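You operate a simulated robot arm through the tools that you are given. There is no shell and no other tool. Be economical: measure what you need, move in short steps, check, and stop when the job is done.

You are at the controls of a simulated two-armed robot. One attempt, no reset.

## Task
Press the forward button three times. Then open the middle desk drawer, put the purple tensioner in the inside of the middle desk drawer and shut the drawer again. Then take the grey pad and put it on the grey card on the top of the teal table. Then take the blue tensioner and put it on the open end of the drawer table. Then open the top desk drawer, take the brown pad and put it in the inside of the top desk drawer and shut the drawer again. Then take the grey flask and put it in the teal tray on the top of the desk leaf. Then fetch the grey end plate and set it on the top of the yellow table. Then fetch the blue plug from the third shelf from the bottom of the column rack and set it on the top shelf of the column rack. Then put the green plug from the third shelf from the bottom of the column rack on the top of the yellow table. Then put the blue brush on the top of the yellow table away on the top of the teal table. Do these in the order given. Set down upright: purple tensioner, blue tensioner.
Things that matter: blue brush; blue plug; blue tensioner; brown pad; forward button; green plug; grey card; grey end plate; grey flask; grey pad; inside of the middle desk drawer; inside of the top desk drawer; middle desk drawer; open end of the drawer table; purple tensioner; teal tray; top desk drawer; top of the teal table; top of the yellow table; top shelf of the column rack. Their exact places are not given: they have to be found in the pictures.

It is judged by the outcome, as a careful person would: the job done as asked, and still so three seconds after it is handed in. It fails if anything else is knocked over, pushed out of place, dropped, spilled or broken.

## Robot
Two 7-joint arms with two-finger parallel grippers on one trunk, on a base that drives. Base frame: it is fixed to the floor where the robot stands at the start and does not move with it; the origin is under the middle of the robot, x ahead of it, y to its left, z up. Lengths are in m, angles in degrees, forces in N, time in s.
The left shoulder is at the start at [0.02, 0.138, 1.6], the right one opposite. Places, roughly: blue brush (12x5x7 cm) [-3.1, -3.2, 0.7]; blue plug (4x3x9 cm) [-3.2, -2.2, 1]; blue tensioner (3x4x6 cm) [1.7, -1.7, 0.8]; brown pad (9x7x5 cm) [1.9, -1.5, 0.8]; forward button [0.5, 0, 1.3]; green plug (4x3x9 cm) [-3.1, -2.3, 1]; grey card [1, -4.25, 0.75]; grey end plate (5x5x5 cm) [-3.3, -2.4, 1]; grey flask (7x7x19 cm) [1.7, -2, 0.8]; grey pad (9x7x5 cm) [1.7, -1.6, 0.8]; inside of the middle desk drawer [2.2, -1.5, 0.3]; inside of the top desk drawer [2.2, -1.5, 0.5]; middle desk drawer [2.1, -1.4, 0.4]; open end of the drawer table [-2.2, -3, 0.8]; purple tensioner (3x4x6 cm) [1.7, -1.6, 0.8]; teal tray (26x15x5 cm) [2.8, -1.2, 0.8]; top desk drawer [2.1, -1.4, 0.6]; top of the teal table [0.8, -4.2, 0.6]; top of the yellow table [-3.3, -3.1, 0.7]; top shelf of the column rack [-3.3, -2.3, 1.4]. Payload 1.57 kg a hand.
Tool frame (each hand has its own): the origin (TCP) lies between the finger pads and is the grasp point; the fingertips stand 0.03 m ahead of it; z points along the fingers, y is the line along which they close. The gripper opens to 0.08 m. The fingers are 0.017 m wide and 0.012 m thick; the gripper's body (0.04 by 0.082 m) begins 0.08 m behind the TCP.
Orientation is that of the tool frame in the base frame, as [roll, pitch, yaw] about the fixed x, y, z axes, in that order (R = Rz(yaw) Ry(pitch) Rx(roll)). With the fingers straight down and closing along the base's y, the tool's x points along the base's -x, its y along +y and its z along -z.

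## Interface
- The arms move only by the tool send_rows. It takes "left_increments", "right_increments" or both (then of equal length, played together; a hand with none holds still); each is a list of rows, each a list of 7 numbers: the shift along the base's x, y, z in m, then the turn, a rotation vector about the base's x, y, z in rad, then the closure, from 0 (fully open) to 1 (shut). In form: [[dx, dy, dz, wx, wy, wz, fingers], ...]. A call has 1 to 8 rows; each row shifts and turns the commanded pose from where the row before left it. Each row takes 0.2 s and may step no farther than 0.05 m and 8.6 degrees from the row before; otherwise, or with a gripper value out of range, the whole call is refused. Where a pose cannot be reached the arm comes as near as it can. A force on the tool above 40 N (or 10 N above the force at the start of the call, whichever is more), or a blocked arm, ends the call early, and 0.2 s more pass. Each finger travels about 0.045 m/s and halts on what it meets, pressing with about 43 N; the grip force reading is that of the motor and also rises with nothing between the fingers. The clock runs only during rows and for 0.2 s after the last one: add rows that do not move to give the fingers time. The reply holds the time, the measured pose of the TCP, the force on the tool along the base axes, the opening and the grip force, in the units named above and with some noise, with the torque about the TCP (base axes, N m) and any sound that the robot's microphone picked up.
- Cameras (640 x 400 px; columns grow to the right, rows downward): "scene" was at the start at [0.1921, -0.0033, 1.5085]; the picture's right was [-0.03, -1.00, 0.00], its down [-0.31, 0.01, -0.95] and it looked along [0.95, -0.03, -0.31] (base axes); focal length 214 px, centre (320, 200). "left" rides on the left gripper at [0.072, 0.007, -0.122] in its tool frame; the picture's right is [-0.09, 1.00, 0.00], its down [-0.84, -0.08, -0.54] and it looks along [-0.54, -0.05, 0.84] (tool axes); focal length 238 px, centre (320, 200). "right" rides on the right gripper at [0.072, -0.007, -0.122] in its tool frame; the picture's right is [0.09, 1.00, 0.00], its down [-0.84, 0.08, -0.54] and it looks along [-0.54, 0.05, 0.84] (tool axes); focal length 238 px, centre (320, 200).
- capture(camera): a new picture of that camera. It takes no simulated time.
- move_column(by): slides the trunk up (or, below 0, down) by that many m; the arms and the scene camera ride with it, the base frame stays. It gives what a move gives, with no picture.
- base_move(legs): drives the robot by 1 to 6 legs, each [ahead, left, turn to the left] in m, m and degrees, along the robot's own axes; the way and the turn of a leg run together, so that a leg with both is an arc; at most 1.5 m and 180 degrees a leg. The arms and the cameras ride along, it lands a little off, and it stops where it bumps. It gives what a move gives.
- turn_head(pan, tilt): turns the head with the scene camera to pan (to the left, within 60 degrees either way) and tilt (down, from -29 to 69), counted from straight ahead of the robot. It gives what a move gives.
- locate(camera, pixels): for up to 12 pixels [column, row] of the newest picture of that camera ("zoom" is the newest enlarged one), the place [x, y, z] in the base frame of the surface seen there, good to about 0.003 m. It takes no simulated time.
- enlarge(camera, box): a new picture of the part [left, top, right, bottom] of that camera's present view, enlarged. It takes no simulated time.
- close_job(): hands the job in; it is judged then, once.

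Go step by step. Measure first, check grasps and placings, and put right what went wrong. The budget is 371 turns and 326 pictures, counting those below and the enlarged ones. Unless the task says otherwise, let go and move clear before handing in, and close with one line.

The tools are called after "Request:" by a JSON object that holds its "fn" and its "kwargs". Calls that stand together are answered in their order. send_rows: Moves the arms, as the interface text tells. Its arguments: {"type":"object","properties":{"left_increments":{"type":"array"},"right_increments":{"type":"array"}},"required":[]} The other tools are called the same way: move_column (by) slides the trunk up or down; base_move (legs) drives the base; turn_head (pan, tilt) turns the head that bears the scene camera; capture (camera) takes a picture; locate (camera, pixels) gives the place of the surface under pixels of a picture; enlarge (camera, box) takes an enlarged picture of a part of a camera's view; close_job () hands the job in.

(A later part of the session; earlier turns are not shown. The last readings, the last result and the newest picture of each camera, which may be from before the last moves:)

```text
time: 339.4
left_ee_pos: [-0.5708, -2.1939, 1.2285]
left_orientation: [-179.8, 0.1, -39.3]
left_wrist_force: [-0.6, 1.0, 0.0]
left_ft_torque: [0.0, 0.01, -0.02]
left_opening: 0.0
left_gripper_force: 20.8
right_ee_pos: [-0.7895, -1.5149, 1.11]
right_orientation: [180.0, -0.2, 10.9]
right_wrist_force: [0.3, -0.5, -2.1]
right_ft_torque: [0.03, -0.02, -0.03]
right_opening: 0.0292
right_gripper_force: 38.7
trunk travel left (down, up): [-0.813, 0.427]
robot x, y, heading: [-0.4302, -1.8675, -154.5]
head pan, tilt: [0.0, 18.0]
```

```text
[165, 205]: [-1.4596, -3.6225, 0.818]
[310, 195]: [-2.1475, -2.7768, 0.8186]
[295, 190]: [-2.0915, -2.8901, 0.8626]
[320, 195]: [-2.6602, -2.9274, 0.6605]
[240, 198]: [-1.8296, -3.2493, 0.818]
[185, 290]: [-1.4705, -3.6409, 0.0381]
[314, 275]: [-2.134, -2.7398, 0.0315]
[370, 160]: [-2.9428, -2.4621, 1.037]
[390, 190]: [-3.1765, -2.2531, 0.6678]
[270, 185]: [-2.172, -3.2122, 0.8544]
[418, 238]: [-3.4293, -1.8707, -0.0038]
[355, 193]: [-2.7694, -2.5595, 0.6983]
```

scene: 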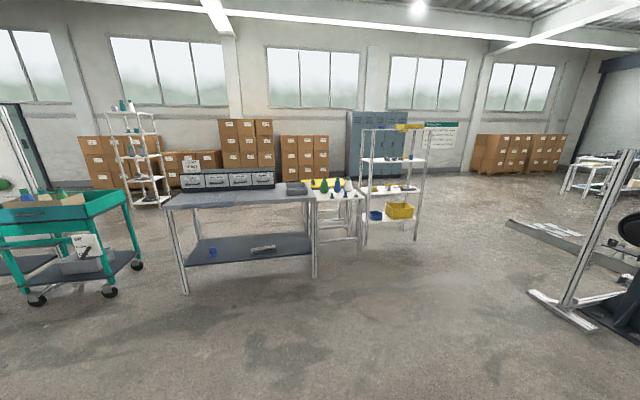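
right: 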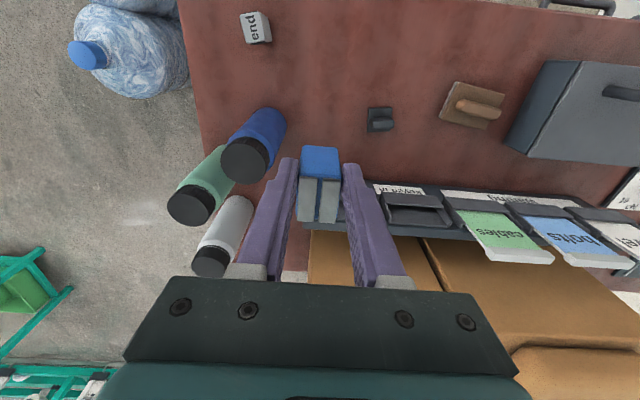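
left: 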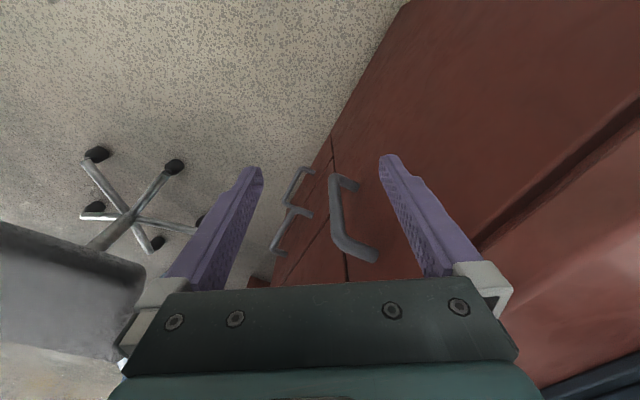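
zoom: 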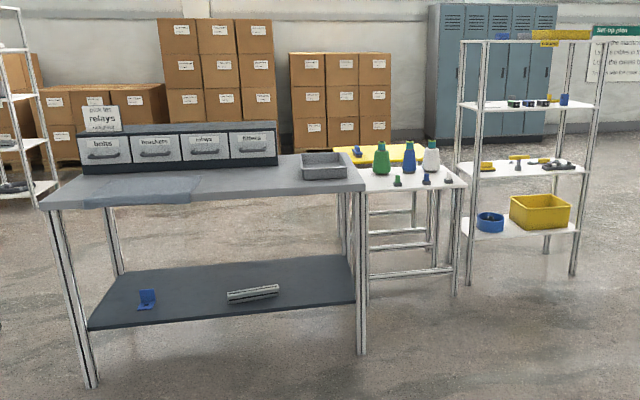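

The drawer table's open end is at its right (with a tray). Drive nearer and look down at it.

Request:
{"fn": "base_move", "kwargs": {"legs": [[1.112, 0.171, 0], [0, 0, 13.6]]}}

Request:
{"fn": "turn_head", "kwargs": {"pan": 0, "tilt": 35}}

Request:
{"fn": "capture", "kwargs": {"camera": "scene"}}

```text
time: 345.8
left_ee_pos: [-1.3992, -2.845, 1.2278]
left_orientation: [-179.8, 0.1, -25.7]
left_wrist_force: [0.2, -0.1, 0.6]
left_ft_torque: [-0.03, 0.03, -0.05]
left_opening: 0.0
left_gripper_force: 21.6
right_ee_pos: [-1.7697, -2.2365, 1.1099]
right_orientation: [-180.0, -0.3, 24.5]
right_wrist_force: [0.2, 0.0, -0.8]
right_ft_torque: [0.02, -0.02, 0.02]
right_opening: 0.0292
right_gripper_force: 38.6
trunk travel left (down, up): [-0.813, 0.427]
robot x, y, heading: [-1.3396, -2.4972, -141.1]
head pan, tilt: [0.0, 18.0]
```

```text
time: 346.6
left_ee_pos: [-1.3985, -2.8454, 1.2289]
left_orientation: [-179.7, 0.1, -25.7]
left_wrist_force: [0.0, -0.9, 0.6]
left_ft_torque: [-0.02, -0.03, -0.03]
left_opening: 0.0
left_gripper_force: 21.1
right_ee_pos: [-1.7707, -2.2372, 1.11]
right_orientation: [180.0, -0.3, 24.3]
right_wrist_force: [-0.5, 0.0, -0.4]
right_ft_torque: [-0.01, 0.0, -0.01]
right_opening: 0.029
right_gripper_force: 38.9
trunk travel left (down, up): [-0.813, 0.427]
robot x, y, heading: [-1.3407, -2.4991, -141.3]
head pan, tilt: [0.0, 35.0]
```

```text
212 pictures are left
```

scene: 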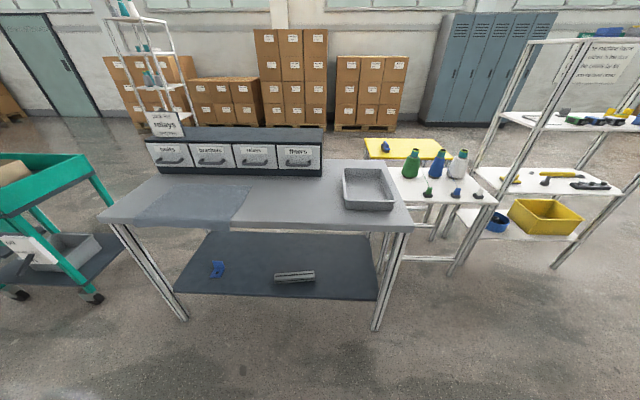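

Request:
{"fn": "locate", "kwargs": {"camera": "scene", "pixels": [[345, 170], [388, 170], [347, 208], [393, 210], [368, 200], [411, 222], [322, 175], [330, 195], [335, 220], [375, 222], [395, 180], [330, 165]]}}

Request:
{"fn": "enlarge", "kwargs": {"camera": "scene", "box": [280, 130, 440, 250]}}

```text
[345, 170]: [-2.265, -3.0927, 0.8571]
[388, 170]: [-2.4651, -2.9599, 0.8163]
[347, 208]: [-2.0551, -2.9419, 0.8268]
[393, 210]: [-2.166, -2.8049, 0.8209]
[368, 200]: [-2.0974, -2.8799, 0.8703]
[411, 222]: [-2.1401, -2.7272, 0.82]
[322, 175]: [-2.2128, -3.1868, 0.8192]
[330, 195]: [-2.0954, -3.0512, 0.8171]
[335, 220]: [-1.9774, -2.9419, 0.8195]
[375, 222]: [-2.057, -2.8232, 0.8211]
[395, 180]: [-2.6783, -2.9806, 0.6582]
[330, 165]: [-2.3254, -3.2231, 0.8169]
```

```text
3.33 times, centred on (360, 190) of scene
```

zoom: 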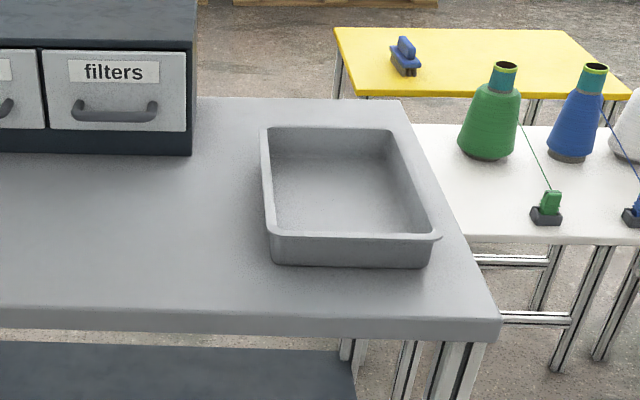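

The free strip left of the tray at about (-2.086,-3.031,0.819) is on the open end. Drive up to it.

Request:
{"fn": "base_move", "kwargs": {"legs": [[0.533, 0.087, 0]]}}

Request:
{"fn": "send_rows", "kwargs": {"right_increments": [[-0.01, -0.045, 0, 0, 0, 0.085, 1], [-0.01, -0.045, 0, 0, 0, 0.085, 1], [0, -0.045, 0, 0, 0, 0.085, 1], [0.01, -0.045, 0, 0, 0, 0, 1], [0.01, -0.045, 0, 0, 0, 0, 1]]}}

Request:
{"fn": "capture", "kwargs": {"camera": "right"}}

```text
time: 349.7
left_ee_pos: [-1.7533, -3.2385, 1.2293]
left_orientation: [-179.8, 0.2, -26.0]
left_wrist_force: [-0.2, 0.1, 0.8]
left_ft_torque: [-0.04, -0.04, -0.02]
left_opening: 0.0
left_gripper_force: 21.6
right_ee_pos: [-2.1209, -2.6287, 1.11]
right_orientation: [-180.0, -0.3, 24.1]
right_wrist_force: [0.7, 0.1, -1.7]
right_ft_torque: [0.01, -0.01, 0.02]
right_opening: 0.0292
right_gripper_force: 38.8
trunk travel left (down, up): [-0.813, 0.427]
robot x, y, heading: [-1.6905, -2.8901, -141.1]
head pan, tilt: [0.0, 35.0]
```

```text
time: 350.9
left_ee_pos: [-1.7518, -3.2394, 1.2284]
left_orientation: [-179.8, 0.1, -26.0]
left_wrist_force: [-0.1, 1.0, 0.6]
left_ft_torque: [-0.04, 0.0, 0.02]
left_opening: 0.0
left_gripper_force: 21.3
right_ee_pos: [-2.1192, -2.8538, 1.1081]
right_orientation: [-179.9, -0.4, 38.7]
right_wrist_force: [0.0, -0.3, 0.0]
right_ft_torque: [-0.01, -0.03, -0.02]
right_opening: 0.029
right_gripper_force: 38.5
trunk travel left (down, up): [-0.813, 0.427]
robot x, y, heading: [-1.6923, -2.8925, -141.2]
head pan, tilt: [0.0, 35.0]
```

```text
210 pictures are left
```

right: 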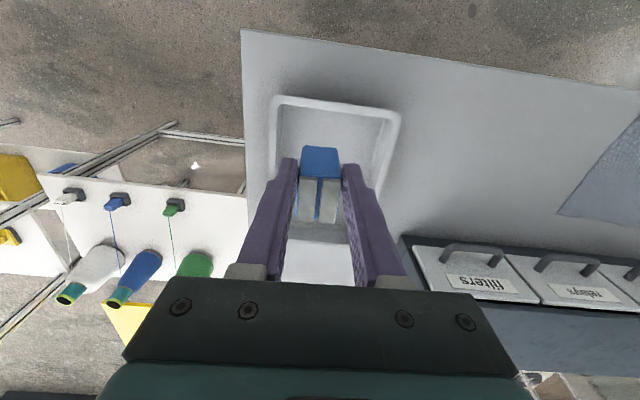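

Request:
{"fn": "send_rows", "kwargs": {"right_increments": [[0.0083, -0.0443, 0, 0, 0, 0, 1], [0.0083, -0.0443, 0, 0, 0, 0, 1], [0.0083, -0.0443, 0, 0, 0, 0, 1], [0.0083, -0.0443, 0, 0, 0, 0, 1]]}}

Request:
{"fn": "move_column", "kwargs": {"by": -0.17}}

Request:
{"fn": "capture", "kwargs": {"camera": "right"}}

```text
time: 351.9
left_ee_pos: [-1.7525, -3.2402, 1.2289]
left_orientation: [-179.8, 0.1, -26.0]
left_wrist_force: [-0.2, -0.2, 0.1]
left_ft_torque: [-0.06, 0.0, 0.01]
left_opening: 0.0
left_gripper_force: 21.6
right_ee_pos: [-2.087, -3.0321, 1.1105]
right_orientation: [180.0, -0.4, 38.7]
right_wrist_force: [-0.9, -0.9, -0.9]
right_ft_torque: [-0.01, -0.03, -0.01]
right_opening: 0.029
right_gripper_force: 38.7
trunk travel left (down, up): [-0.813, 0.427]
robot x, y, heading: [-1.6954, -2.8894, -141.0]
head pan, tilt: [0.0, 35.0]
```

```text
time: 353.8
left_ee_pos: [-1.7515, -3.2408, 1.0588]
left_orientation: [-179.8, 0.2, -26.0]
left_wrist_force: [-0.3, 0.3, 0.1]
left_ft_torque: [-0.01, 0.02, 0.01]
left_opening: 0.0
left_gripper_force: 21.4
right_ee_pos: [-2.0874, -3.0328, 0.94]
right_orientation: [-180.0, -0.4, 38.7]
right_wrist_force: [-0.5, 0.2, 0.0]
right_ft_torque: [0.02, 0.0, 0.02]
right_opening: 0.0291
right_gripper_force: 39.1
trunk travel left (down, up): [-0.643, 0.597]
robot x, y, heading: [-1.6919, -2.8902, -141.4]
head pan, tilt: [0.0, 35.0]
```

```text
209 pictures are left
```

right: 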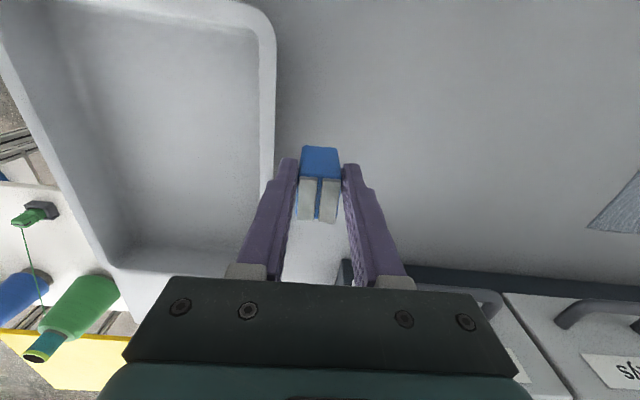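

Shift 1 cm further from the tray rim, then lower to the surface and release.

Request:
{"fn": "send_rows", "kwargs": {"right_increments": [[0.006, -0.0075, -0.02, 0, 0, 0, 1], [0, 0, -0.02, 0, 0, 0, 1], [0, 0, -0.009, 0, 0, 0, 1], [0, 0, -0.002, 0, 0, 0, 1]]}}

Request:
{"fn": "send_rows", "kwargs": {"right_increments": [[0, 0, 0, 0, 0, 0, 0.9], [0, 0, 0, 0, 0, 0, 0.5], [0, 0, 0, 0, 0, 0, 0.4], [0, 0, 0, 0, 0, 0, 0.4]]}}

Request:
{"fn": "capture", "kwargs": {"camera": "right"}}

```text
time: 354.8
left_ee_pos: [-1.7527, -3.2393, 1.0588]
left_orientation: [-179.8, 0.2, -26.1]
left_wrist_force: [-0.2, 0.5, 1.2]
left_ft_torque: [-0.01, 0.0, 0.0]
left_opening: 0.0
left_gripper_force: 21.3
right_ee_pos: [-2.0791, -3.0409, 0.8897]
right_orientation: [179.9, -0.3, 38.7]
right_wrist_force: [7.6, 7.5, 26.3]
right_ft_torque: [0.14, -0.03, -0.02]
right_opening: 0.029
right_gripper_force: 38.8
trunk travel left (down, up): [-0.643, 0.597]
robot x, y, heading: [-1.6941, -2.8909, -141.2]
head pan, tilt: [0.0, 35.0]
```

```text
time: 355.8
left_ee_pos: [-1.7527, -3.2399, 1.0586]
left_orientation: [-179.7, 0.0, -26.0]
left_wrist_force: [0.0, -0.2, 0.5]
left_ft_torque: [0.0, 0.01, -0.01]
left_opening: 0.0001
left_gripper_force: 21.5
right_ee_pos: [-2.0791, -3.0405, 0.8881]
right_orientation: [180.0, -0.4, 38.8]
right_wrist_force: [0.2, -0.2, -0.2]
right_ft_torque: [-0.01, 0.03, 0.04]
right_opening: 0.048
right_gripper_force: 0.0
trunk travel left (down, up): [-0.643, 0.597]
robot x, y, heading: [-1.6911, -2.893, -141.5]
head pan, tilt: [0.0, 35.0]
```

```text
208 pictures are left
```

right: 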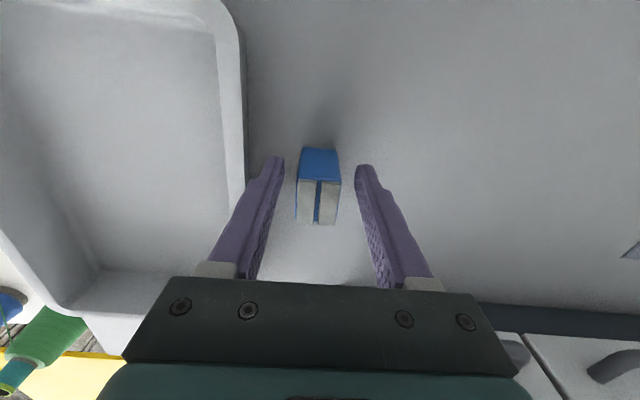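

Blue tensioner stands on the open end. Raise, retreat, and head back to the desk for the brown pad.

Request:
{"fn": "move_column", "kwargs": {"by": 0.25}}

Request:
{"fn": "base_move", "kwargs": {"legs": [[-0.5, 0, 0], [0, 0, 87], [-0.015, 0.814, 0], [-0.015, 0.814, 0]]}}

```text
time: 358.4
left_ee_pos: [-1.7539, -3.2407, 1.3092]
left_orientation: [-179.8, 0.1, -26.0]
left_wrist_force: [-0.7, -0.2, -0.2]
left_ft_torque: [-0.05, -0.03, -0.03]
left_opening: 0.0001
left_gripper_force: 21.0
right_ee_pos: [-2.0802, -3.0395, 1.1385]
right_orientation: [179.9, -0.5, 38.7]
right_wrist_force: [0.3, 0.8, 0.1]
right_ft_torque: [-0.05, -0.02, -0.02]
right_opening: 0.0479
right_gripper_force: 0.1
trunk travel left (down, up): [-0.893, 0.347]
robot x, y, heading: [-1.6943, -2.892, -141.4]
head pan, tilt: [0.0, 35.0]
```

```text
time: 373.0
left_ee_pos: [0.344, -1.6615, 1.3079]
left_orientation: [-179.8, 0.1, 62.1]
left_wrist_force: [0.2, 0.4, -0.3]
left_ft_torque: [-0.03, 0.0, 0.02]
left_opening: 0.0
left_gripper_force: 21.0
right_ee_pos: [0.1354, -1.9813, 1.1376]
right_orientation: [179.9, -0.4, 126.8]
right_wrist_force: [0.3, -0.6, -0.4]
right_ft_torque: [0.0, 0.02, -0.06]
right_opening: 0.0479
right_gripper_force: 0.0
trunk travel left (down, up): [-0.893, 0.347]
robot x, y, heading: [-0.0023, -1.587, -53.3]
head pan, tilt: [0.0, 35.0]
```

Request:
{"fn": "base_move", "kwargs": {"legs": [[-0.121, 0.904, 0], [-0.023, 0.454, 0], [0.055, 0.458, 0], [0.536, 0.1, 0]]}}

Request:
{"fn": "turn_head", "kwargs": {"pan": -15, "tilt": 45}}

Request:
{"fn": "capture", "kwargs": {"camera": "scene"}}

```text
time: 385.3
left_ee_pos: [2.1494, -0.9159, 1.3091]
left_orientation: [-179.8, 0.2, 59.9]
left_wrist_force: [-0.4, -0.3, -0.8]
left_ft_torque: [0.01, 0.0, -0.01]
left_opening: 0.0002
left_gripper_force: 21.7
right_ee_pos: [1.9275, -1.2269, 1.1387]
right_orientation: [-180.0, -0.4, 124.6]
right_wrist_force: [-0.2, 1.0, 0.4]
right_ft_torque: [-0.02, 0.02, 0.02]
right_opening: 0.048
right_gripper_force: 0.0
trunk travel left (down, up): [-0.893, 0.347]
robot x, y, heading: [1.8049, -0.826, -55.5]
head pan, tilt: [0.0, 35.0]
```

```text
time: 386.0
left_ee_pos: [2.1496, -0.914, 1.3081]
left_orientation: [-179.8, 0.1, 60.0]
left_wrist_force: [0.7, 0.6, 0.2]
left_ft_torque: [0.02, -0.01, 0.01]
left_opening: 0.0001
left_gripper_force: 21.8
right_ee_pos: [1.9269, -1.2272, 1.138]
right_orientation: [-180.0, -0.3, 124.6]
right_wrist_force: [-1.2, -0.1, 0.2]
right_ft_torque: [0.01, 0.0, 0.0]
right_opening: 0.0481
right_gripper_force: 0.0
trunk travel left (down, up): [-0.893, 0.347]
robot x, y, heading: [1.8039, -0.832, -55.3]
head pan, tilt: [-15.0, 45.0]
```

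```text
207 pictures are left
```

scene: 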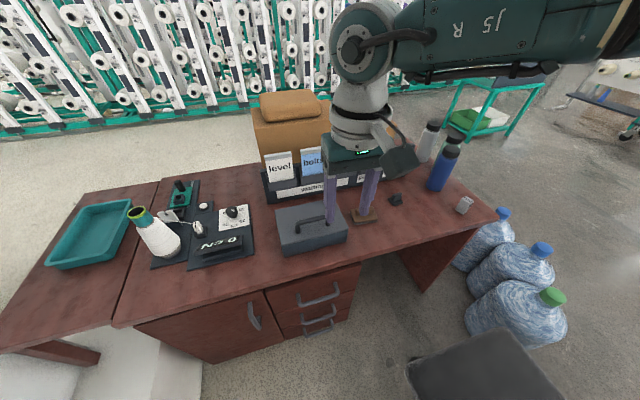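

Request:
{"fn": "base_move", "kwargs": {"legs": [[0.29, -0.06, 2]]}}

Request:
{"fn": "send_rows", "kwargs": {"right_increments": [[-0.03, -0.01, 0, 0, 0, 0, 0], [-0.03, -0.01, 0, 0, 0, 0, 0], [-0.03, -0.01, 0, 0, 0, 0, 0]]}}

Request:
{"fn": "capture", "kwargs": {"camera": "right"}}

```text
time: 388.1
left_ee_pos: [2.2689, -1.17, 1.3077]
left_orientation: [-179.7, 0.2, 61.7]
left_wrist_force: [0.1, -0.1, -0.4]
left_ft_torque: [-0.01, -0.01, -0.01]
left_opening: 0.0002
left_gripper_force: 21.8
right_ee_pos: [2.0565, -1.4893, 1.1371]
right_orientation: [-180.0, -0.4, 126.4]
right_wrist_force: [-0.3, 0.4, -0.8]
right_ft_torque: [0.02, -0.03, -0.03]
right_opening: 0.0479
right_gripper_force: 0.0
trunk travel left (down, up): [-0.893, 0.347]
robot x, y, heading: [1.9193, -1.0947, -53.7]
head pan, tilt: [-15.0, 45.0]
```

```text
time: 388.9
left_ee_pos: [2.2678, -1.1709, 1.3082]
left_orientation: [-179.8, 0.1, 61.7]
left_wrist_force: [0.6, 0.1, -0.6]
left_ft_torque: [0.01, 0.01, 0.03]
left_opening: 0.0
left_gripper_force: 21.3
right_ee_pos: [1.9669, -1.5193, 1.1365]
right_orientation: [-179.9, -0.4, 126.3]
right_wrist_force: [-0.2, -0.1, 1.0]
right_ft_torque: [0.04, 0.01, -0.02]
right_opening: 0.0801
right_gripper_force: 0.0
trunk travel left (down, up): [-0.893, 0.347]
robot x, y, heading: [1.9239, -1.0949, -53.7]
head pan, tilt: [-15.0, 45.0]
```

```text
206 pictures are left
```

right: 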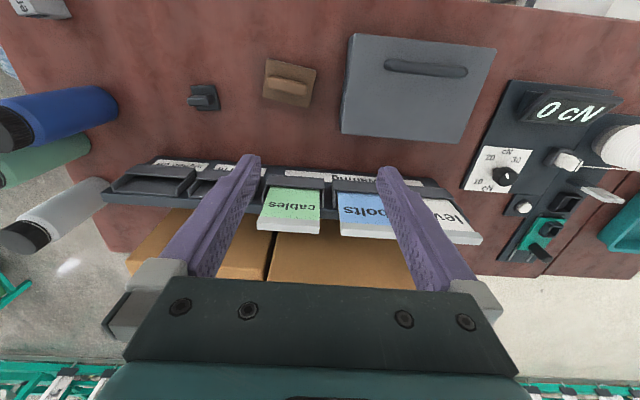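

Request:
{"fn": "enlarge", "kwargs": {"camera": "right", "box": [240, 45, 340, 120]}}

Request:
{"fn": "locate", "kwargs": {"camera": "right", "pixels": [[270, 82], [308, 90], [289, 86], [266, 60], [316, 70], [305, 106], [264, 96], [288, 80]]}}

```text
5.33 times, centred on (290, 82) of right
```

zoom: 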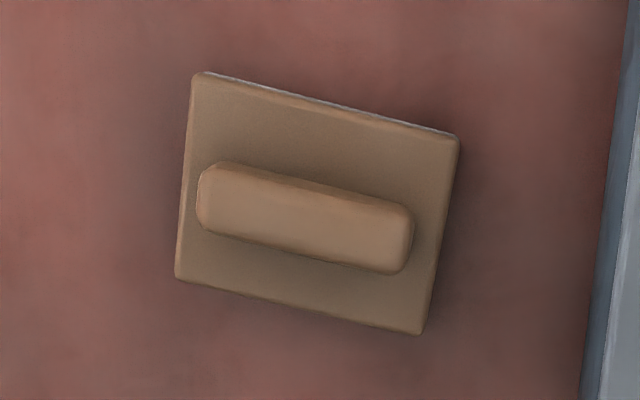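

```text
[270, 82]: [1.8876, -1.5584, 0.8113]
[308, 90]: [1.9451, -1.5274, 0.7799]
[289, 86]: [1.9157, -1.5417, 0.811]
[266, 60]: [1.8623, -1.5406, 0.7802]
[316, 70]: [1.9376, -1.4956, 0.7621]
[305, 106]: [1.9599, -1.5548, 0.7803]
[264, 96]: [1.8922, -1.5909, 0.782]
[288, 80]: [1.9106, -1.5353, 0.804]
```

Brown pad handle centre ≈(1.913,-1.543), axis ≈29°. Align above and descend.

Request:
{"fn": "send_rows", "kwargs": {"right_increments": [[-0.027, -0.012, 0, 0, 0, -0.074, 0], [-0.027, -0.012, 0, 0, 0, -0.074, 0]]}}

Request:
{"fn": "move_column", "kwargs": {"by": -0.22}}

Request:
{"fn": "capture", "kwargs": {"camera": "right"}}

```text
time: 389.4
left_ee_pos: [2.2679, -1.1716, 1.3085]
left_orientation: [-179.8, 0.0, 61.8]
left_wrist_force: [-0.1, -0.3, 0.2]
left_ft_torque: [0.0, 0.02, 0.01]
left_opening: 0.0002
left_gripper_force: 21.6
right_ee_pos: [1.91, -1.5449, 1.1362]
right_orientation: [180.0, -0.3, 117.8]
right_wrist_force: [-0.1, -0.1, -0.4]
right_ft_torque: [0.04, 0.03, -0.01]
right_opening: 0.08
right_gripper_force: 0.0
trunk travel left (down, up): [-0.893, 0.347]
robot x, y, heading: [1.9204, -1.0981, -53.9]
head pan, tilt: [-15.0, 45.0]
```

```text
time: 391.8
left_ee_pos: [2.2678, -1.1722, 1.0887]
left_orientation: [-179.9, 0.1, 61.7]
left_wrist_force: [0.3, 0.8, 0.3]
left_ft_torque: [-0.03, 0.0, -0.01]
left_opening: 0.0002
left_gripper_force: 21.2
right_ee_pos: [1.9088, -1.5432, 0.9165]
right_orientation: [-180.0, -0.4, 117.9]
right_wrist_force: [0.6, 0.0, 0.8]
right_ft_torque: [-0.03, 0.0, 0.01]
right_opening: 0.08
right_gripper_force: 0.1
trunk travel left (down, up): [-0.673, 0.567]
robot x, y, heading: [1.9199, -1.0983, -53.5]
head pan, tilt: [-15.0, 45.0]
```

```text
204 pictures are left
```

right: 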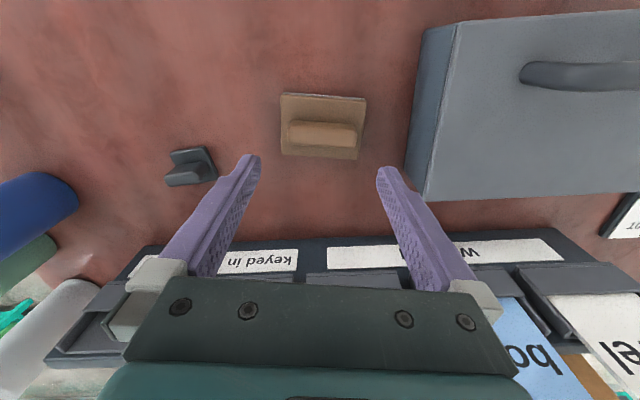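

Centred. Descend 10 cm, grip and lift.

Request:
{"fn": "send_rows", "kwargs": {"right_increments": [[0.001, 0, -0.04, 0, 0, 0, 0], [0, 0, -0.04, 0, 0, 0, 0], [0, 0, -0.02, 0, 0, 0, 0], [0, 0, 0, 0, 0, 0, 0.4], [0, 0, 0, 0, 0, 0, 0.8], [0, 0, 0, 0, 0, 0, 1], [0, 0, 0, 0, 0, 0, 1]]}}

Request:
{"fn": "capture", "kwargs": {"camera": "right"}}

```text
time: 393.4
left_ee_pos: [2.2684, -1.1722, 1.0886]
left_orientation: [-179.8, 0.1, 61.7]
left_wrist_force: [0.0, 0.0, 0.2]
left_ft_torque: [-0.01, 0.02, -0.01]
left_opening: 0.0001
left_gripper_force: 21.3
right_ee_pos: [1.9108, -1.5446, 0.818]
right_orientation: [179.9, -0.4, 117.9]
right_wrist_force: [1.0, 1.0, 0.9]
right_ft_torque: [0.01, -0.04, 0.02]
right_opening: 0.069
right_gripper_force: 43.4
trunk travel left (down, up): [-0.673, 0.567]
robot x, y, heading: [1.9238, -1.096, -53.3]
head pan, tilt: [-15.0, 45.0]
```

```text
203 pictures are left
```

right: 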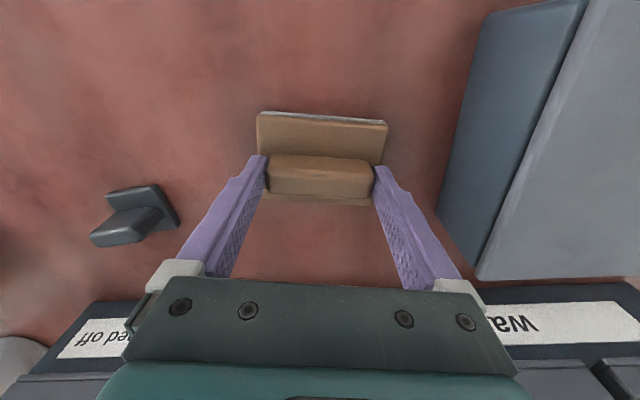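

Gripped. Lift and move to the previous station to set the pad on the free front spot while I open the drawer.

Request:
{"fn": "move_column", "kwargs": {"by": 0.17}}

Request:
{"fn": "base_move", "kwargs": {"legs": [[-0.197, 0.174, 0]]}}

Request:
{"fn": "send_rows", "kwargs": {"right_increments": [[0.035, 0.015, 0, 0, 0, 0.065, 1], [0.035, 0.015, 0, 0, 0, 0.065, 1], [0.035, 0.015, 0, 0, 0, 0, 1]]}}

```text
time: 395.3
left_ee_pos: [2.2695, -1.1723, 1.2577]
left_orientation: [-179.8, 0.1, 61.7]
left_wrist_force: [-0.1, -0.1, -0.5]
left_ft_torque: [0.0, 0.0, 0.0]
left_opening: 0.0002
left_gripper_force: 20.8
right_ee_pos: [1.9117, -1.5443, 0.9867]
right_orientation: [179.9, -0.3, 117.9]
right_wrist_force: [-0.4, 0.3, -0.7]
right_ft_torque: [0.01, 0.03, 0.04]
right_opening: 0.0693
right_gripper_force: 43.2
trunk travel left (down, up): [-0.843, 0.397]
robot x, y, heading: [1.9192, -1.0966, -53.6]
head pan, tilt: [-15.0, 45.0]
```

```text
time: 397.2
left_ee_pos: [2.2907, -0.9073, 1.2581]
left_orientation: [-179.9, 0.1, 61.8]
left_wrist_force: [-0.1, 0.3, 0.2]
left_ft_torque: [0.0, 0.02, -0.01]
left_opening: 0.0001
left_gripper_force: 21.5
right_ee_pos: [1.936, -1.2822, 0.987]
right_orientation: [180.0, -0.5, 118.0]
right_wrist_force: [0.8, 0.6, -1.4]
right_ft_torque: [-0.03, 0.0, -0.04]
right_opening: 0.0691
right_gripper_force: 42.7
trunk travel left (down, up): [-0.843, 0.397]
robot x, y, heading: [1.9426, -0.831, -53.6]
head pan, tilt: [-15.0, 45.0]
```

```text
time: 398.0
left_ee_pos: [2.2912, -0.9087, 1.2587]
left_orientation: [-179.8, 0.1, 61.9]
left_wrist_force: [0.4, -0.1, 0.0]
left_ft_torque: [-0.03, -0.01, 0.0]
left_opening: 0.0
left_gripper_force: 21.5
right_ee_pos: [2.043, -1.2385, 0.9855]
right_orientation: [179.9, -0.4, 125.4]
right_wrist_force: [0.4, 0.0, -0.5]
right_ft_torque: [-0.02, -0.02, 0.01]
right_opening: 0.0689
right_gripper_force: 42.5
trunk travel left (down, up): [-0.843, 0.397]
robot x, y, heading: [1.9417, -0.8358, -53.4]
head pan, tilt: [-15.0, 45.0]
```

Request:
{"fn": "send_rows", "kwargs": {"right_increments": [[0.02, 0, 0.035, 0, 0, 0, 1], [0.03, 0, 0.035, 0, 0, 0, 1], [0.04, -0.0015, 0.03, 0, 0, 0, 1]]}}

Request:
{"fn": "move_column", "kwargs": {"by": -0.22}}

Request:
{"fn": "capture", "kwargs": {"camera": "right"}}

```text
time: 398.8
left_ee_pos: [2.2911, -0.9083, 1.2585]
left_orientation: [-179.8, 0.1, 61.9]
left_wrist_force: [0.1, -0.6, -0.5]
left_ft_torque: [-0.03, 0.01, 0.0]
left_opening: 0.0001
left_gripper_force: 21.3
right_ee_pos: [2.1268, -1.2361, 1.0847]
right_orientation: [-180.0, -0.4, 125.6]
right_wrist_force: [0.0, -0.2, -1.1]
right_ft_torque: [0.0, -0.01, -0.03]
right_opening: 0.0689
right_gripper_force: 42.7
right hand out of reach, approached as far as the arm can: row 3
trunk travel left (down, up): [-0.843, 0.397]
robot x, y, heading: [1.9464, -0.8342, -53.6]
head pan, tilt: [-15.0, 45.0]
```

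```text
time: 401.1
left_ee_pos: [2.2908, -0.9076, 1.0386]
left_orientation: [-179.8, 0.2, 61.8]
left_wrist_force: [1.2, 0.5, 0.4]
left_ft_torque: [0.01, 0.0, -0.02]
left_opening: 0.0
left_gripper_force: 20.6
right_ee_pos: [2.1266, -1.2358, 0.8639]
right_orientation: [179.9, -0.5, 125.6]
right_wrist_force: [0.1, 0.5, -2.0]
right_ft_torque: [-0.02, 0.03, -0.02]
right_opening: 0.0688
right_gripper_force: 43.0
trunk travel left (down, up): [-0.623, 0.617]
robot x, y, heading: [1.9476, -0.8367, -53.5]
head pan, tilt: [-15.0, 45.0]
```

```text
202 pictures are left
```

right: 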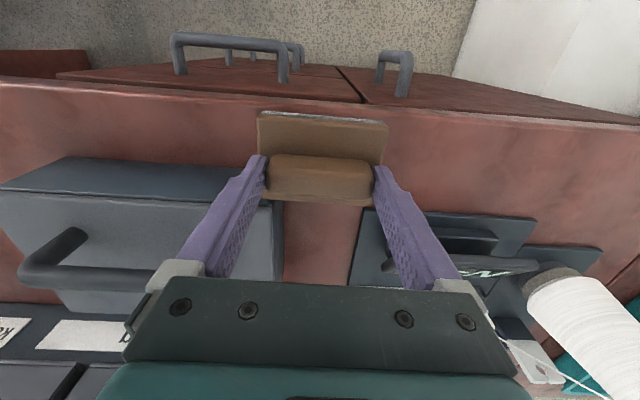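

Request:
{"fn": "base_move", "kwargs": {"legs": [[0.015, 0, 0]]}}

Request:
{"fn": "send_rows", "kwargs": {"right_increments": [[0, 0, -0.02, 0, 0, 0, 1], [0, 0, -0.018, 0, 0, 0, 1], [0, 0, -0.004, 0, 0, 0, 1], [0, 0, -0.003, 0, 0, 0, 1]]}}

Request:
{"fn": "capture", "kwargs": {"camera": "right"}}

```text
time: 401.9
left_ee_pos: [2.2987, -0.9177, 1.038]
left_orientation: [-179.6, 0.1, 61.8]
left_wrist_force: [-0.4, -0.3, 0.1]
left_ft_torque: [0.03, 0.01, 0.04]
left_opening: 0.0001
left_gripper_force: 20.7
right_ee_pos: [2.1312, -1.2414, 0.8605]
right_orientation: [179.9, -1.0, 125.5]
right_wrist_force: [-11.3, 20.4, 0.5]
right_ft_torque: [0.77, 0.5, -0.74]
right_opening: 0.0695
right_gripper_force: 43.3
trunk travel left (down, up): [-0.623, 0.617]
robot x, y, heading: [1.9538, -0.846, -53.4]
head pan, tilt: [-15.0, 45.0]
```

```text
time: 402.9
left_ee_pos: [2.301, -0.9208, 1.0383]
left_orientation: [-179.8, 0.1, 61.8]
left_wrist_force: [0.3, 0.7, 0.3]
left_ft_torque: [-0.01, -0.01, -0.02]
left_opening: 0.0
left_gripper_force: 21.2
right_ee_pos: [2.1243, -1.2374, 0.8268]
right_orientation: [-180.0, -0.8, 125.5]
right_wrist_force: [0.4, 1.2, -0.6]
right_ft_torque: [0.04, -0.02, 0.01]
right_opening: 0.0692
right_gripper_force: 42.7
right hand out of reach, approached as far as the arm can: row 1, 2, 4
trunk travel left (down, up): [-0.623, 0.617]
robot x, y, heading: [1.9537, -0.8484, -53.4]
head pan, tilt: [-15.0, 45.0]
```

```text
201 pictures are left
```

right: 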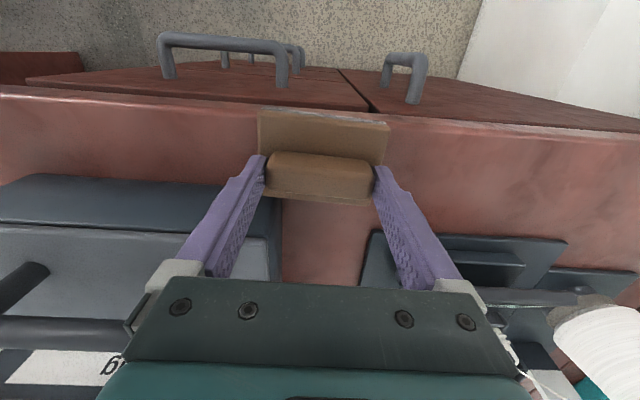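

A light contact occurred with the toolbox but it's released; I finish lowering with the trunk and check.

Request:
{"fn": "move_column", "kwargs": {"by": -0.008}}

Request:
{"fn": "turn_head", "kwargs": {"pan": 0, "tilt": 50}}

Request:
{"fn": "capture", "kwargs": {"camera": "scene"}}

```text
time: 403.4
left_ee_pos: [2.2996, -0.9203, 1.0298]
left_orientation: [-179.8, 0.2, 61.8]
left_wrist_force: [0.9, 0.0, 0.1]
left_ft_torque: [0.03, -0.01, 0.02]
left_opening: 0.0001
left_gripper_force: 21.3
right_ee_pos: [2.1237, -1.2368, 0.8188]
right_orientation: [-180.0, -0.9, 125.4]
right_wrist_force: [1.1, 0.3, -0.1]
right_ft_torque: [0.01, 0.0, -0.01]
right_opening: 0.0694
right_gripper_force: 42.9
trunk travel left (down, up): [-0.615, 0.625]
robot x, y, heading: [1.9542, -0.8487, -53.4]
head pan, tilt: [-15.0, 45.0]
```

```text
time: 404.2
left_ee_pos: [2.299, -0.92, 1.0311]
left_orientation: [-179.7, 0.1, 61.7]
left_wrist_force: [0.1, 0.5, -0.4]
left_ft_torque: [-0.02, -0.04, 0.0]
left_opening: 0.0
left_gripper_force: 21.4
right_ee_pos: [2.1236, -1.2373, 0.8184]
right_orientation: [-179.9, -0.9, 125.6]
right_wrist_force: [-0.6, -0.5, -1.0]
right_ft_torque: [-0.03, 0.01, -0.01]
right_opening: 0.0691
right_gripper_force: 42.8
trunk travel left (down, up): [-0.615, 0.625]
robot x, y, heading: [1.9583, -0.8479, -53.3]
head pan, tilt: [0.0, 50.0]
```

```text
200 pictures are left
```

scene: 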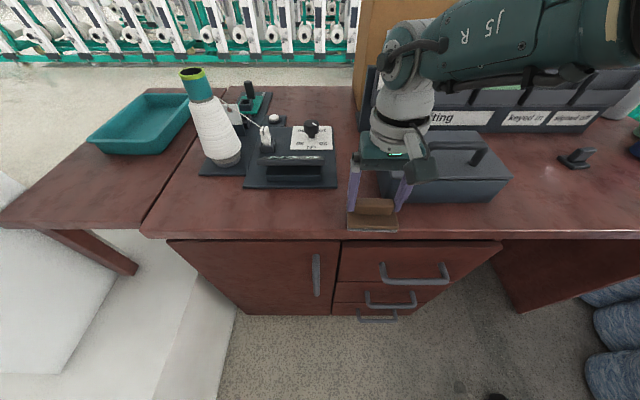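

Pad is at the front edge, fully on the desk. Release and retreat up.

Request:
{"fn": "send_rows", "kwargs": {"right_increments": [[0, 0, 0, 0, 0, 0, 0.7], [0, 0, 0, 0, 0, 0, 0], [0, 0, 0, 0, 0, 0, 0], [0, 0, 0.03, 0, 0, 0, 0], [0, 0, 0.04, 0, 0, 0, 0], [-0.02, 0.027, 0.01, 0, 0, 0, 0]]}}

Request:
{"fn": "capture", "kwargs": {"camera": "right"}}

Request:
{"fn": "locate", "kwargs": {"camera": "right", "pixels": [[290, 130], [345, 130], [318, 120], [280, 115], [360, 120], [318, 150], [200, 190], [285, 200]]}}

```text
time: 405.6
left_ee_pos: [2.2999, -0.9192, 1.0295]
left_orientation: [-179.7, 0.1, 61.8]
left_wrist_force: [0.2, 0.5, 0.3]
left_ft_torque: [0.0, 0.02, 0.0]
left_opening: 0.0
left_gripper_force: 22.0
right_ee_pos: [2.1017, -1.2118, 0.9001]
right_orientation: [-179.9, -0.7, 125.2]
right_wrist_force: [-0.3, -0.2, -0.7]
right_ft_torque: [-0.01, -0.01, -0.03]
right_opening: 0.08
right_gripper_force: 0.0
right hand out of reach, approached as far as the arm can: row 4
trunk travel left (down, up): [-0.615, 0.625]
robot x, y, heading: [1.9569, -0.8489, -53.4]
head pan, tilt: [0.0, 50.0]
```

```text
199 pictures are left
```

right: 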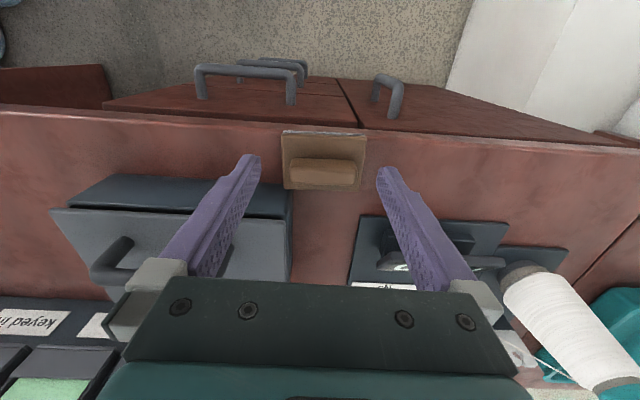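

```text
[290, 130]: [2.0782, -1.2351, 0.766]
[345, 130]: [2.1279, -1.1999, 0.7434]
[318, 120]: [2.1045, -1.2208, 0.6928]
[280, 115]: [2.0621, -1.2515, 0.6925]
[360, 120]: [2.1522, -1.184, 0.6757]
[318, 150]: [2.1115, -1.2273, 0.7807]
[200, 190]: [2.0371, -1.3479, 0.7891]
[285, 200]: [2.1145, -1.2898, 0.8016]
```

Brown pad rests well. Now hook the top drawer: move hand back and right, close fingers, tilt 20°, lower trunk.

Request:
{"fn": "send_rows", "kwargs": {"right_increments": [[-0.022, 0.03, 0, 0, 0, 0, 1], [-0.035, 0.02, 0, -0.0988, -0.0617, 0, 1], [-0.042, -0.012, 0, -0.0988, -0.0617, 0, 1], [-0.042, -0.022, 0, -0.0988, -0.0617, 0, 1]]}}

Request:
{"fn": "move_column", "kwargs": {"by": -0.2}}

Request:
{"fn": "capture", "kwargs": {"camera": "right"}}

```text
time: 406.6
left_ee_pos: [2.2986, -0.9196, 1.0298]
left_orientation: [-179.8, 0.1, 61.8]
left_wrist_force: [-0.6, 0.1, -0.2]
left_ft_torque: [-0.01, 0.01, -0.02]
left_opening: 0.0
left_gripper_force: 21.2
right_ee_pos: [1.9605, -1.1931, 0.9]
right_orientation: [-178.7, 19.2, 125.7]
right_wrist_force: [0.1, -0.2, -1.1]
right_ft_torque: [0.03, 0.01, 0.03]
right_opening: 0.0002
right_gripper_force: 4.6
trunk travel left (down, up): [-0.615, 0.625]
robot x, y, heading: [1.9518, -0.8477, -53.6]
head pan, tilt: [0.0, 50.0]
```

```text
time: 408.8
left_ee_pos: [2.2997, -0.9199, 0.83]
left_orientation: [-179.9, 0.1, 61.8]
left_wrist_force: [-0.6, 0.1, 0.5]
left_ft_torque: [0.01, -0.02, -0.02]
left_opening: 0.0
left_gripper_force: 21.4
right_ee_pos: [1.9614, -1.1931, 0.6991]
right_orientation: [-178.7, 19.2, 125.7]
right_wrist_force: [-0.2, 0.1, -0.2]
right_ft_torque: [0.02, -0.01, 0.01]
right_opening: 0.0
right_gripper_force: 20.8
trunk travel left (down, up): [-0.415, 0.825]
robot x, y, heading: [1.9544, -0.8507, -53.3]
head pan, tilt: [0.0, 50.0]
```

```text
198 pictures are left
```

right: 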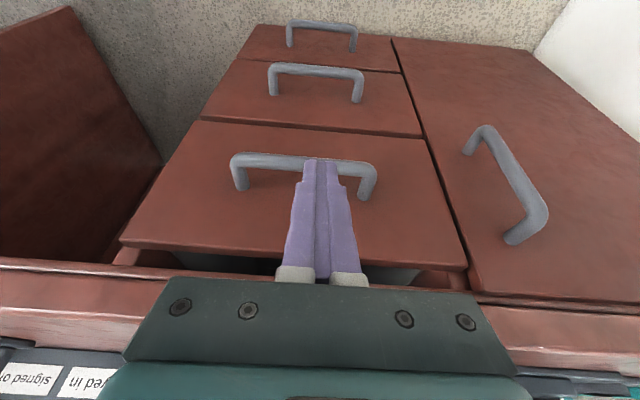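

Request:
{"fn": "locate", "kwargs": {"camera": "right", "pixels": [[255, 158], [285, 159], [350, 165], [270, 170], [280, 215], [360, 215], [240, 185]]}}

```text
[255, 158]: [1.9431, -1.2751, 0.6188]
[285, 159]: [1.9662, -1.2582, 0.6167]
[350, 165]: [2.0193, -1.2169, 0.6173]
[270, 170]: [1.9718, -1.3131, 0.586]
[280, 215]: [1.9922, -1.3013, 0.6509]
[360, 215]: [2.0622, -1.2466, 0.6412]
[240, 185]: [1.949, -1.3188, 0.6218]
```

Request:
{"fn": "send_rows", "kwargs": {"right_increments": [[0, 0, -0.03, 0, 0, 0, 1], [0.0235, -0.0318, 0, 0, 0, 0, 1], [0.0235, -0.0318, 0, 0, 0, 0, 1], [0, 0, -0.012, 0, 0, 0, 1], [0, 0, -0.012, 0, 0, 0, 1], [0, 0, -0.012, 0, 0, 0, 1]]}}

Request:
{"fn": "capture", "kwargs": {"camera": "right"}}

```text
time: 410.2
left_ee_pos: [2.2996, -0.9202, 0.8315]
left_orientation: [-179.7, 0.2, 61.8]
left_wrist_force: [0.2, -0.7, 0.0]
left_ft_torque: [-0.01, -0.01, -0.03]
left_opening: 0.0
left_gripper_force: 21.3
right_ee_pos: [2.009, -1.2561, 0.6342]
right_orientation: [-178.9, 19.2, 125.7]
right_wrist_force: [0.0, 0.3, 0.5]
right_ft_torque: [0.01, 0.04, -0.01]
right_opening: 0.0002
right_gripper_force: 21.1
trunk travel left (down, up): [-0.415, 0.825]
robot x, y, heading: [1.9568, -0.845, -53.4]
head pan, tilt: [0.0, 50.0]
```

```text
197 pictures are left
```

right: 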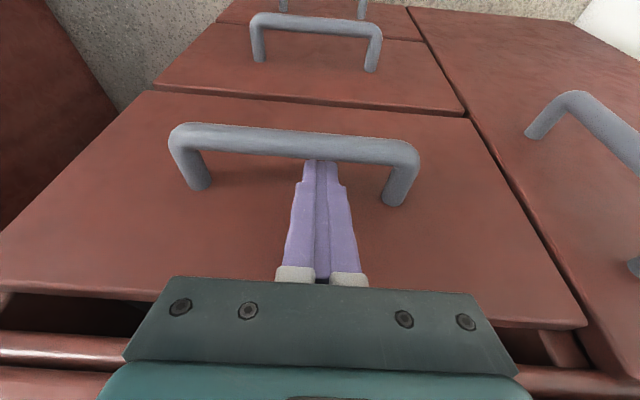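

Hooked. Pull by driving the base back 19 cm, then unhook.

Request:
{"fn": "base_move", "kwargs": {"legs": [[-0.19, 0, 0]]}}

Request:
{"fn": "send_rows", "kwargs": {"right_increments": [[0.006, -0.008, 0, 0, 0, 0, 1], [0, 0, 0.03, 0, 0, 0, 1], [0, 0, 0.04, 0, 0, 0, 1]]}}

Request:
{"fn": "capture", "kwargs": {"camera": "right"}}

Request:
{"fn": "capture", "kwargs": {"camera": "scene"}}

```text
time: 411.7
left_ee_pos: [2.1887, -0.7698, 0.8309]
left_orientation: [-179.8, 0.1, 61.8]
left_wrist_force: [-0.4, 0.1, 0.6]
left_ft_torque: [0.01, -0.03, -0.01]
left_opening: 0.0002
left_gripper_force: 21.5
right_ee_pos: [1.8969, -1.1049, 0.6339]
right_orientation: [-178.8, 19.2, 125.6]
right_wrist_force: [-0.6, 0.1, -0.7]
right_ft_torque: [-0.02, -0.02, 0.01]
right_opening: 0.0
right_gripper_force: 21.6
trunk travel left (down, up): [-0.415, 0.825]
robot x, y, heading: [1.8398, -0.6961, -53.5]
head pan, tilt: [0.0, 50.0]
```

```text
time: 412.5
left_ee_pos: [2.1897, -0.7704, 0.8297]
left_orientation: [-179.8, 0.1, 61.8]
left_wrist_force: [0.7, 1.0, 0.1]
left_ft_torque: [0.02, 0.01, 0.01]
left_opening: 0.0
left_gripper_force: 21.3
right_ee_pos: [1.9022, -1.111, 0.7006]
right_orientation: [-178.8, 19.3, 125.7]
right_wrist_force: [-0.1, 0.0, 0.8]
right_ft_torque: [-0.04, -0.02, 0.0]
right_opening: 0.0
right_gripper_force: 21.1
trunk travel left (down, up): [-0.415, 0.825]
robot x, y, heading: [1.8424, -0.6943, -53.5]
head pan, tilt: [0.0, 50.0]
```

```text
196 pictures are left
```

right: 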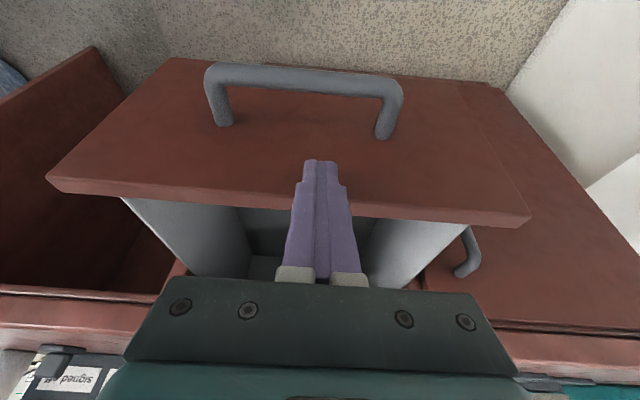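

```text
195 pictures are left
```

scene: 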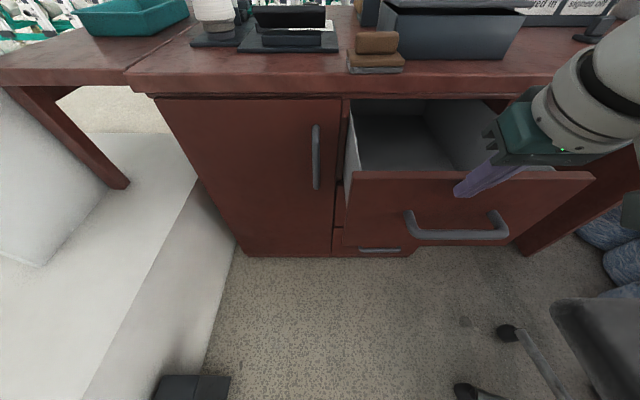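

Request:
{"fn": "locate", "kwargs": {"camera": "scene", "pixels": [[380, 150], [410, 145], [370, 130], [375, 185], [400, 175], [365, 172], [470, 120], [355, 120], [375, 55], [375, 70]]}}

```text
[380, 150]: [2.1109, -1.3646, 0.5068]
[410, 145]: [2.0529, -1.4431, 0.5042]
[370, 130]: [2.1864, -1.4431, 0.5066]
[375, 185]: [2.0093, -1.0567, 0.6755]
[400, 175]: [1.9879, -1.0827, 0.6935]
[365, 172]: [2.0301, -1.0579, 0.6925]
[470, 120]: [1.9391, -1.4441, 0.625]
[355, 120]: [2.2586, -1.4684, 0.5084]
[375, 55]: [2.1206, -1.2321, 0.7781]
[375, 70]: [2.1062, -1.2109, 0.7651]
```

Floor z=0.507. Straighten the hand, raise, and drive forward to fetch the pad.

Request:
{"fn": "send_rows", "kwargs": {"right_increments": [[0, 0, 0.03, 0.0988, 0.0617, 0, 0], [0, 0, 0.03, 0.0988, 0.0617, 0, 0], [0, 0, 0.03, 0.0988, 0.0617, 0, 0]]}}

Request:
{"fn": "move_column", "kwargs": {"by": 0.17}}

Request:
{"fn": "base_move", "kwargs": {"legs": [[0.2, 0, 0]]}}

Request:
{"fn": "send_rows", "kwargs": {"right_increments": [[0.035, 0.008, 0, 0, 0, 0, 0], [0.035, 0.008, 0, 0, 0, 0, 0]]}}

Request:
{"fn": "capture", "kwargs": {"camera": "right"}}

```text
time: 413.3
left_ee_pos: [2.1886, -0.7696, 0.8312]
left_orientation: [-179.8, 0.1, 61.8]
left_wrist_force: [-0.2, -0.2, 0.4]
left_ft_torque: [0.0, 0.02, -0.01]
left_opening: 0.0
left_gripper_force: 21.0
right_ee_pos: [1.9026, -1.1124, 0.7927]
right_orientation: [179.9, -0.8, 125.5]
right_wrist_force: [0.1, 0.2, 0.4]
right_ft_torque: [0.01, -0.02, -0.01]
right_opening: 0.0681
right_gripper_force: 0.0
trunk travel left (down, up): [-0.415, 0.825]
robot x, y, heading: [1.8408, -0.695, -53.7]
head pan, tilt: [0.0, 50.0]
```

```text
time: 415.3
left_ee_pos: [2.1881, -0.7695, 1.0007]
left_orientation: [-179.8, 0.2, 61.9]
left_wrist_force: [-0.8, 0.2, -0.7]
left_ft_torque: [-0.04, 0.01, 0.01]
left_opening: 0.0
left_gripper_force: 21.2
right_ee_pos: [1.9021, -1.1114, 0.9623]
right_orientation: [-180.0, -0.8, 125.4]
right_wrist_force: [-0.3, 0.5, 0.7]
right_ft_torque: [0.01, -0.01, 0.01]
right_opening: 0.0804
right_gripper_force: 0.1
trunk travel left (down, up): [-0.585, 0.655]
robot x, y, heading: [1.8432, -0.6931, -53.4]
head pan, tilt: [0.0, 50.0]
```

```text
time: 416.9
left_ee_pos: [2.3098, -0.9317, 1.0006]
left_orientation: [-179.7, 0.0, 61.8]
left_wrist_force: [-0.5, 0.2, 0.0]
left_ft_torque: [-0.01, 0.01, 0.0]
left_opening: 0.0
left_gripper_force: 21.6
right_ee_pos: [2.0229, -1.2759, 0.9618]
right_orientation: [180.0, -0.9, 125.6]
right_wrist_force: [0.3, 0.7, -0.1]
right_ft_torque: [0.03, 0.02, -0.01]
right_opening: 0.0802
right_gripper_force: 0.1
trunk travel left (down, up): [-0.585, 0.655]
robot x, y, heading: [1.961, -0.8581, -53.4]
head pan, tilt: [0.0, 50.0]
```

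```text
time: 417.5
left_ee_pos: [2.3098, -0.9322, 1.0006]
left_orientation: [-179.8, 0.1, 61.8]
left_wrist_force: [0.3, -0.3, 0.9]
left_ft_torque: [-0.02, 0.02, 0.02]
left_opening: 0.0
left_gripper_force: 21.2
right_ee_pos: [2.0916, -1.2584, 0.9591]
right_orientation: [-179.9, -0.8, 125.4]
right_wrist_force: [0.0, 0.3, 0.2]
right_ft_torque: [0.01, 0.03, 0.0]
right_opening: 0.0797
right_gripper_force: 0.1
trunk travel left (down, up): [-0.585, 0.655]
robot x, y, heading: [1.9588, -0.8584, -53.6]
head pan, tilt: [0.0, 50.0]
```

```text
194 pictures are left
```

right: 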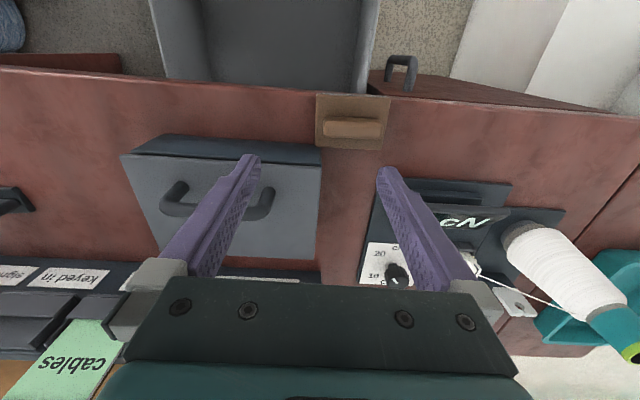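

Request:
{"fn": "send_rows", "kwargs": {"right_increments": [[0.032, 0.021, 0, 0, 0, 0, 0], [0, 0, -0.04, 0, 0, 0, 0], [0, 0, -0.04, 0, 0, 0, 0]]}}

Request:
{"fn": "capture", "kwargs": {"camera": "right"}}

```text
time: 418.3
left_ee_pos: [2.309, -0.9319, 1.0005]
left_orientation: [-179.8, 0.1, 61.7]
left_wrist_force: [0.7, -0.1, -0.5]
left_ft_torque: [-0.02, -0.01, 0.01]
left_opening: 0.0
left_gripper_force: 21.0
right_ee_pos: [2.1259, -1.2371, 0.8815]
right_orientation: [179.9, -0.8, 125.5]
right_wrist_force: [-0.3, 0.7, 0.6]
right_ft_torque: [0.0, 0.01, -0.04]
right_opening: 0.08
right_gripper_force: 0.1
trunk travel left (down, up): [-0.585, 0.655]
robot x, y, heading: [1.9647, -0.8567, -53.3]
head pan, tilt: [0.0, 50.0]
```

```text
193 pictures are left
```

right: 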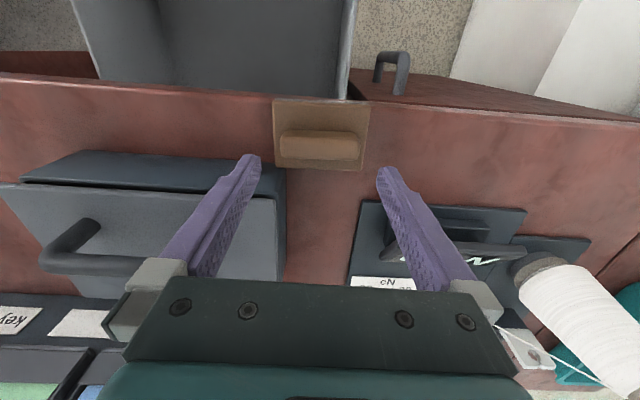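

Request:
{"fn": "send_rows", "kwargs": {"right_increments": [[0, 0, -0.04, 0, 0, 0, 0], [0, 0, -0.024, 0, 0, 0, 0], [0, 0, 0, 0, 0, 0, 0.4], [0, 0, 0, 0, 0, 0, 0.8], [0, 0, 0, 0, 0, 0, 1], [0, 0, 0, 0, 0, 0, 1]]}}

Request:
{"fn": "move_column", "kwargs": {"by": 0.1}}

Request:
{"fn": "capture", "kwargs": {"camera": "right"}}

```text
time: 419.7
left_ee_pos: [2.3093, -0.9318, 1.0011]
left_orientation: [-179.8, 0.2, 61.8]
left_wrist_force: [-0.5, -0.3, -0.5]
left_ft_torque: [0.05, -0.01, -0.01]
left_opening: 0.0
left_gripper_force: 20.9
right_ee_pos: [2.1242, -1.2367, 0.8177]
right_orientation: [-180.0, -0.8, 125.5]
right_wrist_force: [-0.7, 0.2, 0.0]
right_ft_torque: [0.02, -0.03, 0.01]
right_opening: 0.0693
right_gripper_force: 42.4
trunk travel left (down, up): [-0.585, 0.655]
robot x, y, heading: [1.9609, -0.857, -53.4]
head pan, tilt: [0.0, 50.0]
```

```text
time: 421.0
left_ee_pos: [2.3094, -0.9319, 1.0999]
left_orientation: [-179.7, 0.1, 61.7]
left_wrist_force: [-0.5, 0.0, 0.2]
left_ft_torque: [-0.02, -0.03, 0.02]
left_opening: 0.0001
left_gripper_force: 21.4
right_ee_pos: [2.1247, -1.237, 0.9176]
right_orientation: [180.0, -0.8, 125.4]
right_wrist_force: [-0.4, -0.6, -0.4]
right_ft_torque: [0.03, 0.01, 0.0]
right_opening: 0.0697
right_gripper_force: 42.8
trunk travel left (down, up): [-0.685, 0.555]
robot x, y, heading: [1.9631, -0.856, -53.2]
head pan, tilt: [0.0, 50.0]
```

```text
192 pictures are left
```

right: 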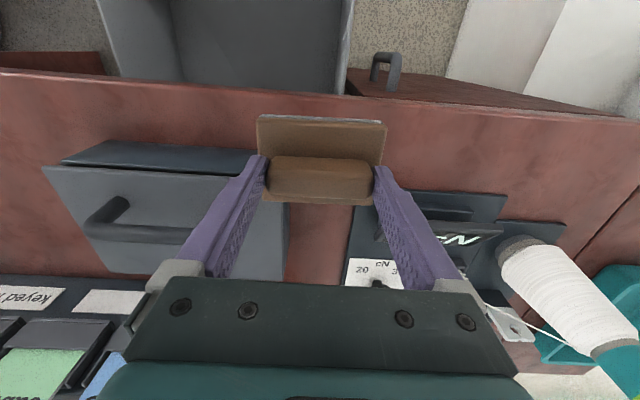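

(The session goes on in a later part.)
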